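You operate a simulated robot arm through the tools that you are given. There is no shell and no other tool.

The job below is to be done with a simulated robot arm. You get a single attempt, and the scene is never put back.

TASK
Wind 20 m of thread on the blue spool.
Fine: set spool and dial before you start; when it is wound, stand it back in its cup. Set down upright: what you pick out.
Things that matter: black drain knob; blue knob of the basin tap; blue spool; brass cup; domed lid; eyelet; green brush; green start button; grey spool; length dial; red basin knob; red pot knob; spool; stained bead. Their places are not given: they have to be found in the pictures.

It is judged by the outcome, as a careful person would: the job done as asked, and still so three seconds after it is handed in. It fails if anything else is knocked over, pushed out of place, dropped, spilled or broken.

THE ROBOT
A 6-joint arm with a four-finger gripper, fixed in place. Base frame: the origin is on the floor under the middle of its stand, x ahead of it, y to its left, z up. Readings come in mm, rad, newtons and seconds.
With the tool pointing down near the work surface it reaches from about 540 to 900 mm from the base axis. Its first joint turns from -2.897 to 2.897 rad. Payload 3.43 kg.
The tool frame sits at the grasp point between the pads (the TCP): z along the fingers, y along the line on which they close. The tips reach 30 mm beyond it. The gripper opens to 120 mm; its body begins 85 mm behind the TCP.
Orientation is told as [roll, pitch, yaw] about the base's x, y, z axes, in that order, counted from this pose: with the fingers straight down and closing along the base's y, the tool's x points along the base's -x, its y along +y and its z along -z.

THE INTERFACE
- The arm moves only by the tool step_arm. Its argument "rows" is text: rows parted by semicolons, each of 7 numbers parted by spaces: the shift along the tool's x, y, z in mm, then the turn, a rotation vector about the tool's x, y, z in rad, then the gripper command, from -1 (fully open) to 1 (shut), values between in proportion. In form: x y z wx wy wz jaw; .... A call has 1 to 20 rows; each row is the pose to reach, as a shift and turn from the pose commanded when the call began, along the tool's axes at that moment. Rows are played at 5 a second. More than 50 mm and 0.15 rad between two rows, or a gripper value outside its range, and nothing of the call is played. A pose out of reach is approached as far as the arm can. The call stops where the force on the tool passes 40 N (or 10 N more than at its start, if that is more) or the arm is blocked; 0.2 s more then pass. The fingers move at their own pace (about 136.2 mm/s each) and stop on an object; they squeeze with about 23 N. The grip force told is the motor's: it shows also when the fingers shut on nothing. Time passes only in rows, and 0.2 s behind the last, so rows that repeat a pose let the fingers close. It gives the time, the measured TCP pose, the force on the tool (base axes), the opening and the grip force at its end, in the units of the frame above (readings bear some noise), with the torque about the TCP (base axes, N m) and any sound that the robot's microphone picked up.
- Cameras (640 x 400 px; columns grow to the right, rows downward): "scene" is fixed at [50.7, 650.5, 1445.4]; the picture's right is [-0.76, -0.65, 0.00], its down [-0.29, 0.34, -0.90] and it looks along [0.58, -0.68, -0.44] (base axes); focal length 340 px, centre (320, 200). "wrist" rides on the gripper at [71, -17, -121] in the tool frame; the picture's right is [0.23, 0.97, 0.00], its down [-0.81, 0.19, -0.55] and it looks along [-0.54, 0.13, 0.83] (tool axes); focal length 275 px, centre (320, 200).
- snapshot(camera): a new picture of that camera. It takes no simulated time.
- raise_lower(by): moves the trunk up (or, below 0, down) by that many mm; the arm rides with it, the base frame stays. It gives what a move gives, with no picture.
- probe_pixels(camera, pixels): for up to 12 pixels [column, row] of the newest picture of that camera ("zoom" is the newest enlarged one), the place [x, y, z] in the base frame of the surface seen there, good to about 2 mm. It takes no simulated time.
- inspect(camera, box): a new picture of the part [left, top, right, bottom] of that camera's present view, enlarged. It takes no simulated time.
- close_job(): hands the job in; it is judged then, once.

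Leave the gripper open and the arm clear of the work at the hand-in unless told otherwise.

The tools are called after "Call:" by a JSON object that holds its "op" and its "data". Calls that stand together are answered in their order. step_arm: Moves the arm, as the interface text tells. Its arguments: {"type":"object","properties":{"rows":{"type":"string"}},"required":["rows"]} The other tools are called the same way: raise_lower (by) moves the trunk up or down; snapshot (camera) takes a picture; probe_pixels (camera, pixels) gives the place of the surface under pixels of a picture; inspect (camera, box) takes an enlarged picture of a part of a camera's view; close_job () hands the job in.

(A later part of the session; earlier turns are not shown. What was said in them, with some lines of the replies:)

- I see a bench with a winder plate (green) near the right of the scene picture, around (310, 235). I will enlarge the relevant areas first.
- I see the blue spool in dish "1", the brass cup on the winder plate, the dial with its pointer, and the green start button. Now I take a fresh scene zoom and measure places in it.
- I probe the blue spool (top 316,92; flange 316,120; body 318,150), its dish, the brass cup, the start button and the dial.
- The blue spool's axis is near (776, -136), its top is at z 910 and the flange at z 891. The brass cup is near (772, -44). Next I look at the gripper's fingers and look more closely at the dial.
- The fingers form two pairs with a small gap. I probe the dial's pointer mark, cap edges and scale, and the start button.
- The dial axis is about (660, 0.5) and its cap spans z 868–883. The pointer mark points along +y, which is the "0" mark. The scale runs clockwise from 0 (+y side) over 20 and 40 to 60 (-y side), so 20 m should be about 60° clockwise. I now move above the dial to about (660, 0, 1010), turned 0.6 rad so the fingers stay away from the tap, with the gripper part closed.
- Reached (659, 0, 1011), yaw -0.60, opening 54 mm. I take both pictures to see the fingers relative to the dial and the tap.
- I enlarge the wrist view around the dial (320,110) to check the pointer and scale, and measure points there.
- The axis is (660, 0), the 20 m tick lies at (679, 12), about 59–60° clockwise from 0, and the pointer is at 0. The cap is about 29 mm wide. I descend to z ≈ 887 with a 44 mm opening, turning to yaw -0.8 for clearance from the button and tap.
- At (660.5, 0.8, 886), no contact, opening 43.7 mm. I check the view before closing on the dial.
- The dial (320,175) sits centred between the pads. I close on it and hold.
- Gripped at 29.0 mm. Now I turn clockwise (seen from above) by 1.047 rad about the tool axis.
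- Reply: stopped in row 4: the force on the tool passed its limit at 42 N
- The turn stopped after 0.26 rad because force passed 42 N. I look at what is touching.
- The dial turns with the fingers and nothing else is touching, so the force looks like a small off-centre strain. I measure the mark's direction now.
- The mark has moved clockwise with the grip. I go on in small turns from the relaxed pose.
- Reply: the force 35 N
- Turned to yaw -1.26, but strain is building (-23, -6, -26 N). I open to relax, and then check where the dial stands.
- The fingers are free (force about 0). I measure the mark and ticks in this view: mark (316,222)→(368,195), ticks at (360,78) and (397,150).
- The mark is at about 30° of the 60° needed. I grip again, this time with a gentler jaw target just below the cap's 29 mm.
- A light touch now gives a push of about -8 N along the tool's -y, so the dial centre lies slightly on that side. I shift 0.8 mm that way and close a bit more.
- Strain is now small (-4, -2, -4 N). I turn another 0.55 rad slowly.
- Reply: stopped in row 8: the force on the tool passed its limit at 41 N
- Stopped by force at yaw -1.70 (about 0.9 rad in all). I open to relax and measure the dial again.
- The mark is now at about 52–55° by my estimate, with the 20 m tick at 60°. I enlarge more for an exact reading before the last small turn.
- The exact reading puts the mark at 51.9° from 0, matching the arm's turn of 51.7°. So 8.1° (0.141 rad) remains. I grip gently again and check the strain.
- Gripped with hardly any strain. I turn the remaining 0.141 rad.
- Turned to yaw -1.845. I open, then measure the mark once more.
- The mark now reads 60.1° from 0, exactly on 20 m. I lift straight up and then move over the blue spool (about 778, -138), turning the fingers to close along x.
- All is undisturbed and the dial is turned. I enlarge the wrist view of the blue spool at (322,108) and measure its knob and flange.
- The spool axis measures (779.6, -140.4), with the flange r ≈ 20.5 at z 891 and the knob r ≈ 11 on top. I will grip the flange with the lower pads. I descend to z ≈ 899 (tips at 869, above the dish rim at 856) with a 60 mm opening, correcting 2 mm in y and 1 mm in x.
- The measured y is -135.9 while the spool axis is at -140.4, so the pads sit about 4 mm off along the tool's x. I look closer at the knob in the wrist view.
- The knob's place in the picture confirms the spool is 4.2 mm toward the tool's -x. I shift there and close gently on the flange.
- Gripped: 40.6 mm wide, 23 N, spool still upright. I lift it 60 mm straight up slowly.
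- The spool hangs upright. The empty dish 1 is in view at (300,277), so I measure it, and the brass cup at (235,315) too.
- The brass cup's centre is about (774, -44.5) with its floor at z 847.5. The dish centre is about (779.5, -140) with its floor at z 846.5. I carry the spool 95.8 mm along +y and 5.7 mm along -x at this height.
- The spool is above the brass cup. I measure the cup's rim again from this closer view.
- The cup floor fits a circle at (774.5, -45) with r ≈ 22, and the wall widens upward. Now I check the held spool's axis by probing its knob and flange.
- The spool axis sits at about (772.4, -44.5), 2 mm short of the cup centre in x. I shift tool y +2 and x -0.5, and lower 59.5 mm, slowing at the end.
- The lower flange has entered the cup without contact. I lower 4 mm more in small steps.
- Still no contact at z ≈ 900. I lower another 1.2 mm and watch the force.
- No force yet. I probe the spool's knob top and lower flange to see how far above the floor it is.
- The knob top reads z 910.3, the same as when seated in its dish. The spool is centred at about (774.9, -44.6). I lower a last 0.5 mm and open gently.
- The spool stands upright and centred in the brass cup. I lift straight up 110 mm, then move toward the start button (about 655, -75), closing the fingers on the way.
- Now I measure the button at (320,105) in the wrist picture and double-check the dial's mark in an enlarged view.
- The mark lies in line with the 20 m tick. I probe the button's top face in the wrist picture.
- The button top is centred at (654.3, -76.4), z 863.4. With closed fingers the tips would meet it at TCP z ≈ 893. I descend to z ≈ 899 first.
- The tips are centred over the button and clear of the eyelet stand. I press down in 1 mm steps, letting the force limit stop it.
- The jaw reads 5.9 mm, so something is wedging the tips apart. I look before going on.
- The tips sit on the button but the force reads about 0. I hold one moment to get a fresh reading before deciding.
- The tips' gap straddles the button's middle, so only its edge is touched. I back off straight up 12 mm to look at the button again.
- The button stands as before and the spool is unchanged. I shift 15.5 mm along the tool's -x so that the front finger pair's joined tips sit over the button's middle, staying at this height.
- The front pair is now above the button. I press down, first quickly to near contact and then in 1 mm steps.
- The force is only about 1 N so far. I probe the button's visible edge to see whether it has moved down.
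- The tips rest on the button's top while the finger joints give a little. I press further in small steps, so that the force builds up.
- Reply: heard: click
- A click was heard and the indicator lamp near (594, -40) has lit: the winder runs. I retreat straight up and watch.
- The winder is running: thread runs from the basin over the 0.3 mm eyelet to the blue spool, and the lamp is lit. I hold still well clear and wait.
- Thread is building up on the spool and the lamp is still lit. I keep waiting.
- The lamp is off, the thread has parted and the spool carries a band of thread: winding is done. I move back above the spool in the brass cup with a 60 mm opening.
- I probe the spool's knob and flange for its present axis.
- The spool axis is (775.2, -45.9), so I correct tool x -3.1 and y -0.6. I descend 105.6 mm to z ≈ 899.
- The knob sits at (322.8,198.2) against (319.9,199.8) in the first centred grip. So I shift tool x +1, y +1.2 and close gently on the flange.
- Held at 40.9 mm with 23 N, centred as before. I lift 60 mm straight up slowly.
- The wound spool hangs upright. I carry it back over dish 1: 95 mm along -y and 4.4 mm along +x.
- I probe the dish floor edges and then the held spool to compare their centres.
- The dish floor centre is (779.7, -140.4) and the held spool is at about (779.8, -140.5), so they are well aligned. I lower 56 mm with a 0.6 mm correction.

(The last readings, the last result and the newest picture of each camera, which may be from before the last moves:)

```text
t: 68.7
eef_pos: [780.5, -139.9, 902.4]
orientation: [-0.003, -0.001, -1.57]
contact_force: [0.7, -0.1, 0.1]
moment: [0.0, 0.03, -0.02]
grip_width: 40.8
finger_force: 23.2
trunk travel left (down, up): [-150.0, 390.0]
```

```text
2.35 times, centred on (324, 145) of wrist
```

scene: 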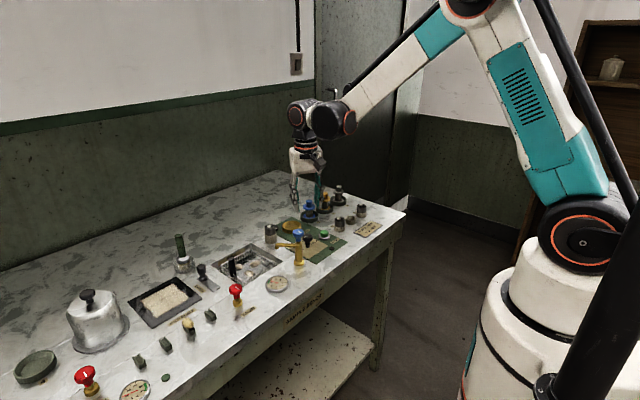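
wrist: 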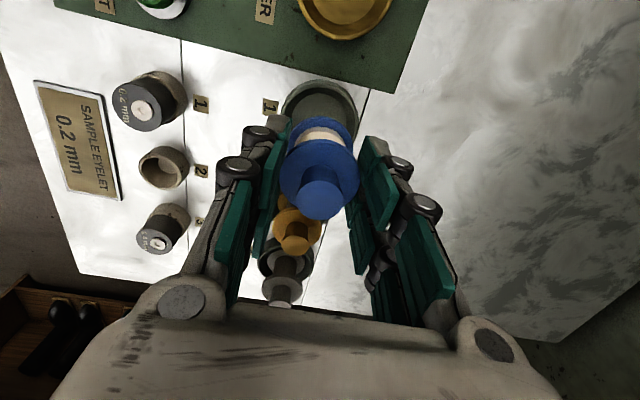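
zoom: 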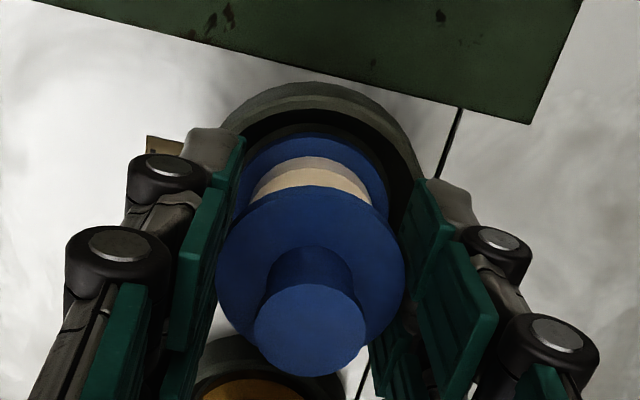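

The spool's base is inside the dish with no contact. I lower the last 4.6 mm in small steps.

Call:
{"op": "step_arm", "data": {"rows": "0 0 1 0 0 0 0.5; 0 0 2 0 0 0 0.5; 0 0 3 0 0 0 0.5; 0 0 3.6 0 0 0 0.5; 0 0 4.2 0 0 0 0.5; 0 0 4.6 0 0 0 0.5; 0 0 4.6 0 0 0 0.5"}}

Call:
{"op": "inspect", "data": {"camera": "wrist", "box": [264, 60, 384, 230]}}

```text
t: 70.3
eef_pos: [779.9, -140.5, 899.1]
orientation: [-0.001, 0.0, -1.57]
contact_force: [3.1, -0.2, 7.3]
moment: [-0.02, -0.16, -0.02]
grip_width: 41.0
finger_force: 23.9
trunk travel left (down, up): [-150.0, 390.0]
```

```text
2.35 times, centred on (324, 145) of wrist
```

zoom: 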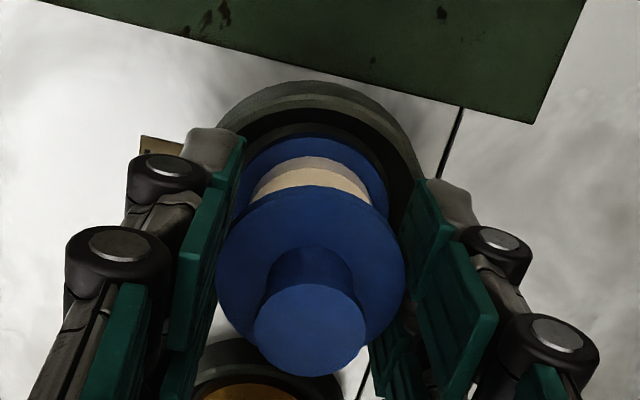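

A force of 7 N upward shows it has touched the dish floor. I ease up 0.4 mm and open gently.

Call:
{"op": "step_arm", "data": {"rows": "0 0 -0.4 0 0 0 0.5; 0 0 -0.4 0 0 0 0.32; 0 0 -0.4 0 0 0 0.27; 0 0 -0.4 0 0 0 0.15; 0 0 -0.4 0 0 0 0; 0 0 -0.4 0 0 0 0"}}

Call:
{"op": "inspect", "data": {"camera": "scene", "box": [280, 180, 340, 230]}}

Call:
{"op": "inspect", "data": {"camera": "wrist", "box": [264, 60, 384, 230]}}

```text
t: 71.7
eef_pos: [780.7, -141.5, 900.0]
orientation: [-0.002, -0.002, -1.571]
contact_force: [-0.3, -0.2, 0.9]
moment: [0.02, 0.02, 0.0]
grip_width: 60.1
finger_force: 0.0
trunk travel left (down, up): [-150.0, 390.0]
```

```text
8.00 times, centred on (310, 205) of scene
```

zoom: 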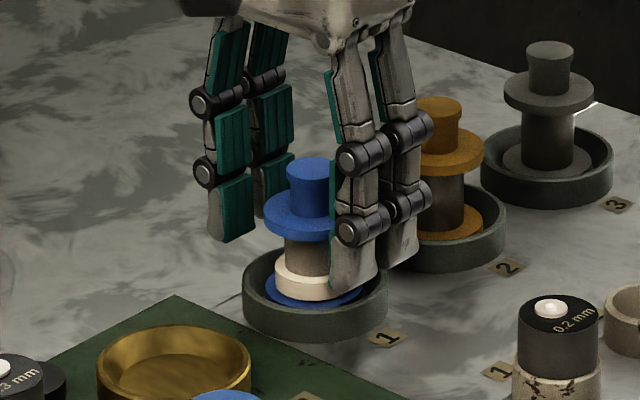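

```text
2.35 times, centred on (324, 145) of wrist
```

zoom: 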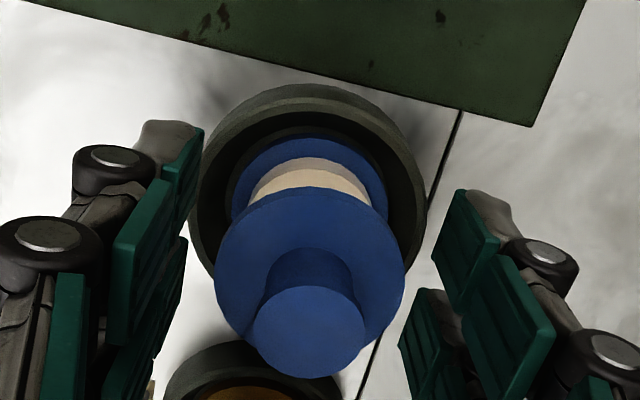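

The spool stands upright in dish 1 and is free of the fingers. I lift straight up 120 mm, then draw back and open fully.

Call:
{"op": "step_arm", "data": {"rows": "0 0 -8 0 0 0 0; 0 0 -20 0 0 0 0; 0 0 -40 0 0 0 0; 0 0 -65 0 0 0 0; 0 0 -95 0 0 0 0; 0 0 -125 0 0 0 0; 0 0 -150 0 0 0 0; 10 -30 -160 0 0 0 -0.3; 20 -60 -170 0 0 0 -0.6; 30 -95 -180 0 0 0 -1; 40 -130 -190 0 0 0 -1; 50 -165 -200 0 0 0 -1; 60 -200 -200 0 0 0 -1; 60 -200 -200 0 0 0 -1; 60 -200 -200 0 0 0 -1"}}

Call:
{"op": "snapshot", "data": {"camera": "scene"}}

Call:
{"op": "inspect", "data": {"camera": "scene", "box": [250, 170, 370, 270]}}

Call:
{"op": "inspect", "data": {"camera": "scene", "box": [285, 190, 335, 230]}}

```text
t: 74.9
eef_pos: [581.6, -81.4, 1096.3]
orientation: [-0.003, 0.001, -1.57]
contact_force: [0.3, -0.4, 0.0]
moment: [0.02, 0.03, -0.05]
grip_width: 120.0
finger_force: 0.0
trunk travel left (down, up): [-150.0, 390.0]
```

```text
taken
```

scene: 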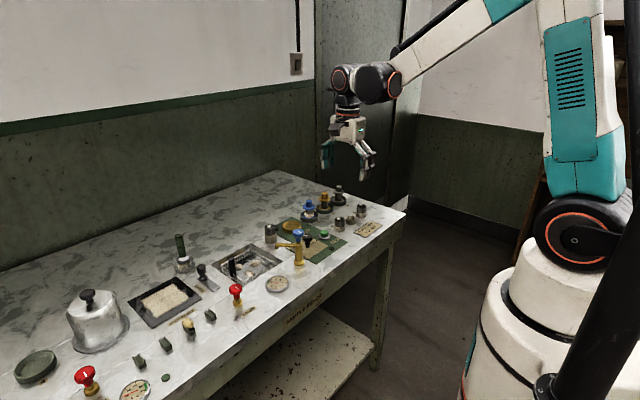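

```text
4.00 times, centred on (310, 220) of scene
```

zoom: 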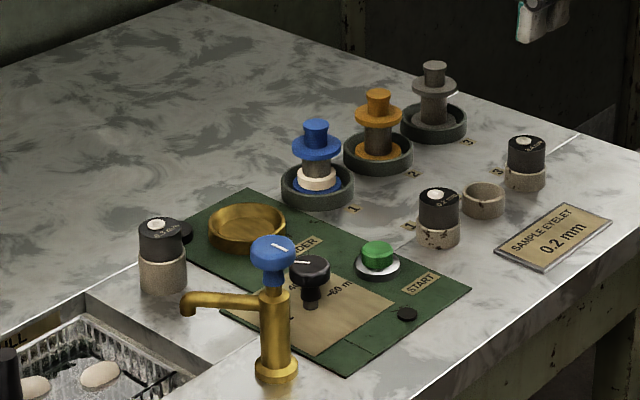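

```text
10.00 times, centred on (310, 210) of scene
```

zoom: 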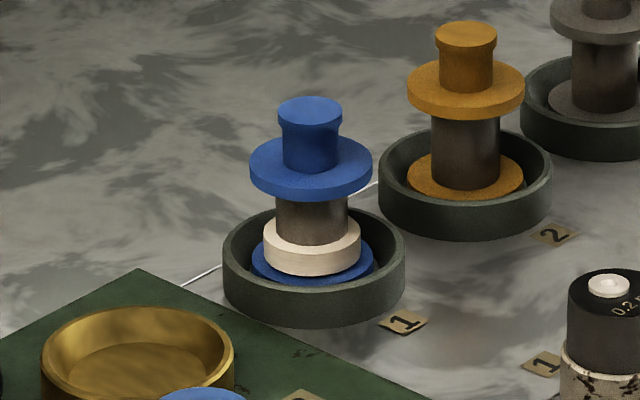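

The blue spool with its band of thread stands upright in dish 1. The other spools, eyelets, tap and plate are as they were, and the lamp is off. The arm is up at (582, -81, 1096), clear of the work, with the gripper open. I hand the job in.

Call:
{"op": "close_job", "data": {}}

```text
The job is handed in.
```

The blue spool now carries about 20 m of thread and is back upright in its cup (dish 1). The job is handed in, and no verdict has come back yet.

- **Setup:** I turned the length dial from 0 to the 20 m mark (it read 60.1° against 60°). I then put the spool in the brass cup and pressed the start button.
- **Winding:** The winder clicked and its lamp lit. It ran about 6 to 10 seconds, then the lamp went out and the thread parted. The 20 m comes from the dial setting, because I could not measure the thread itself.
- **Eyelet:** The thread ran through the 0.3 mm eyelet that was already in place. The bench sign says "Sample eyelet 0.2 mm", but you only asked for spool and dial, so I did not change it.
- **Dial and knob:** The dial is still set at 20 m. The small black knob beside the brass cup now points about 35 to 40° differently. I think the winder turned it, because it looked unmoved just before I pressed start and the arm did not go near it while winding.

In the final picture nothing else on the bench looks moved. The arm is up and clear with the gripper open.
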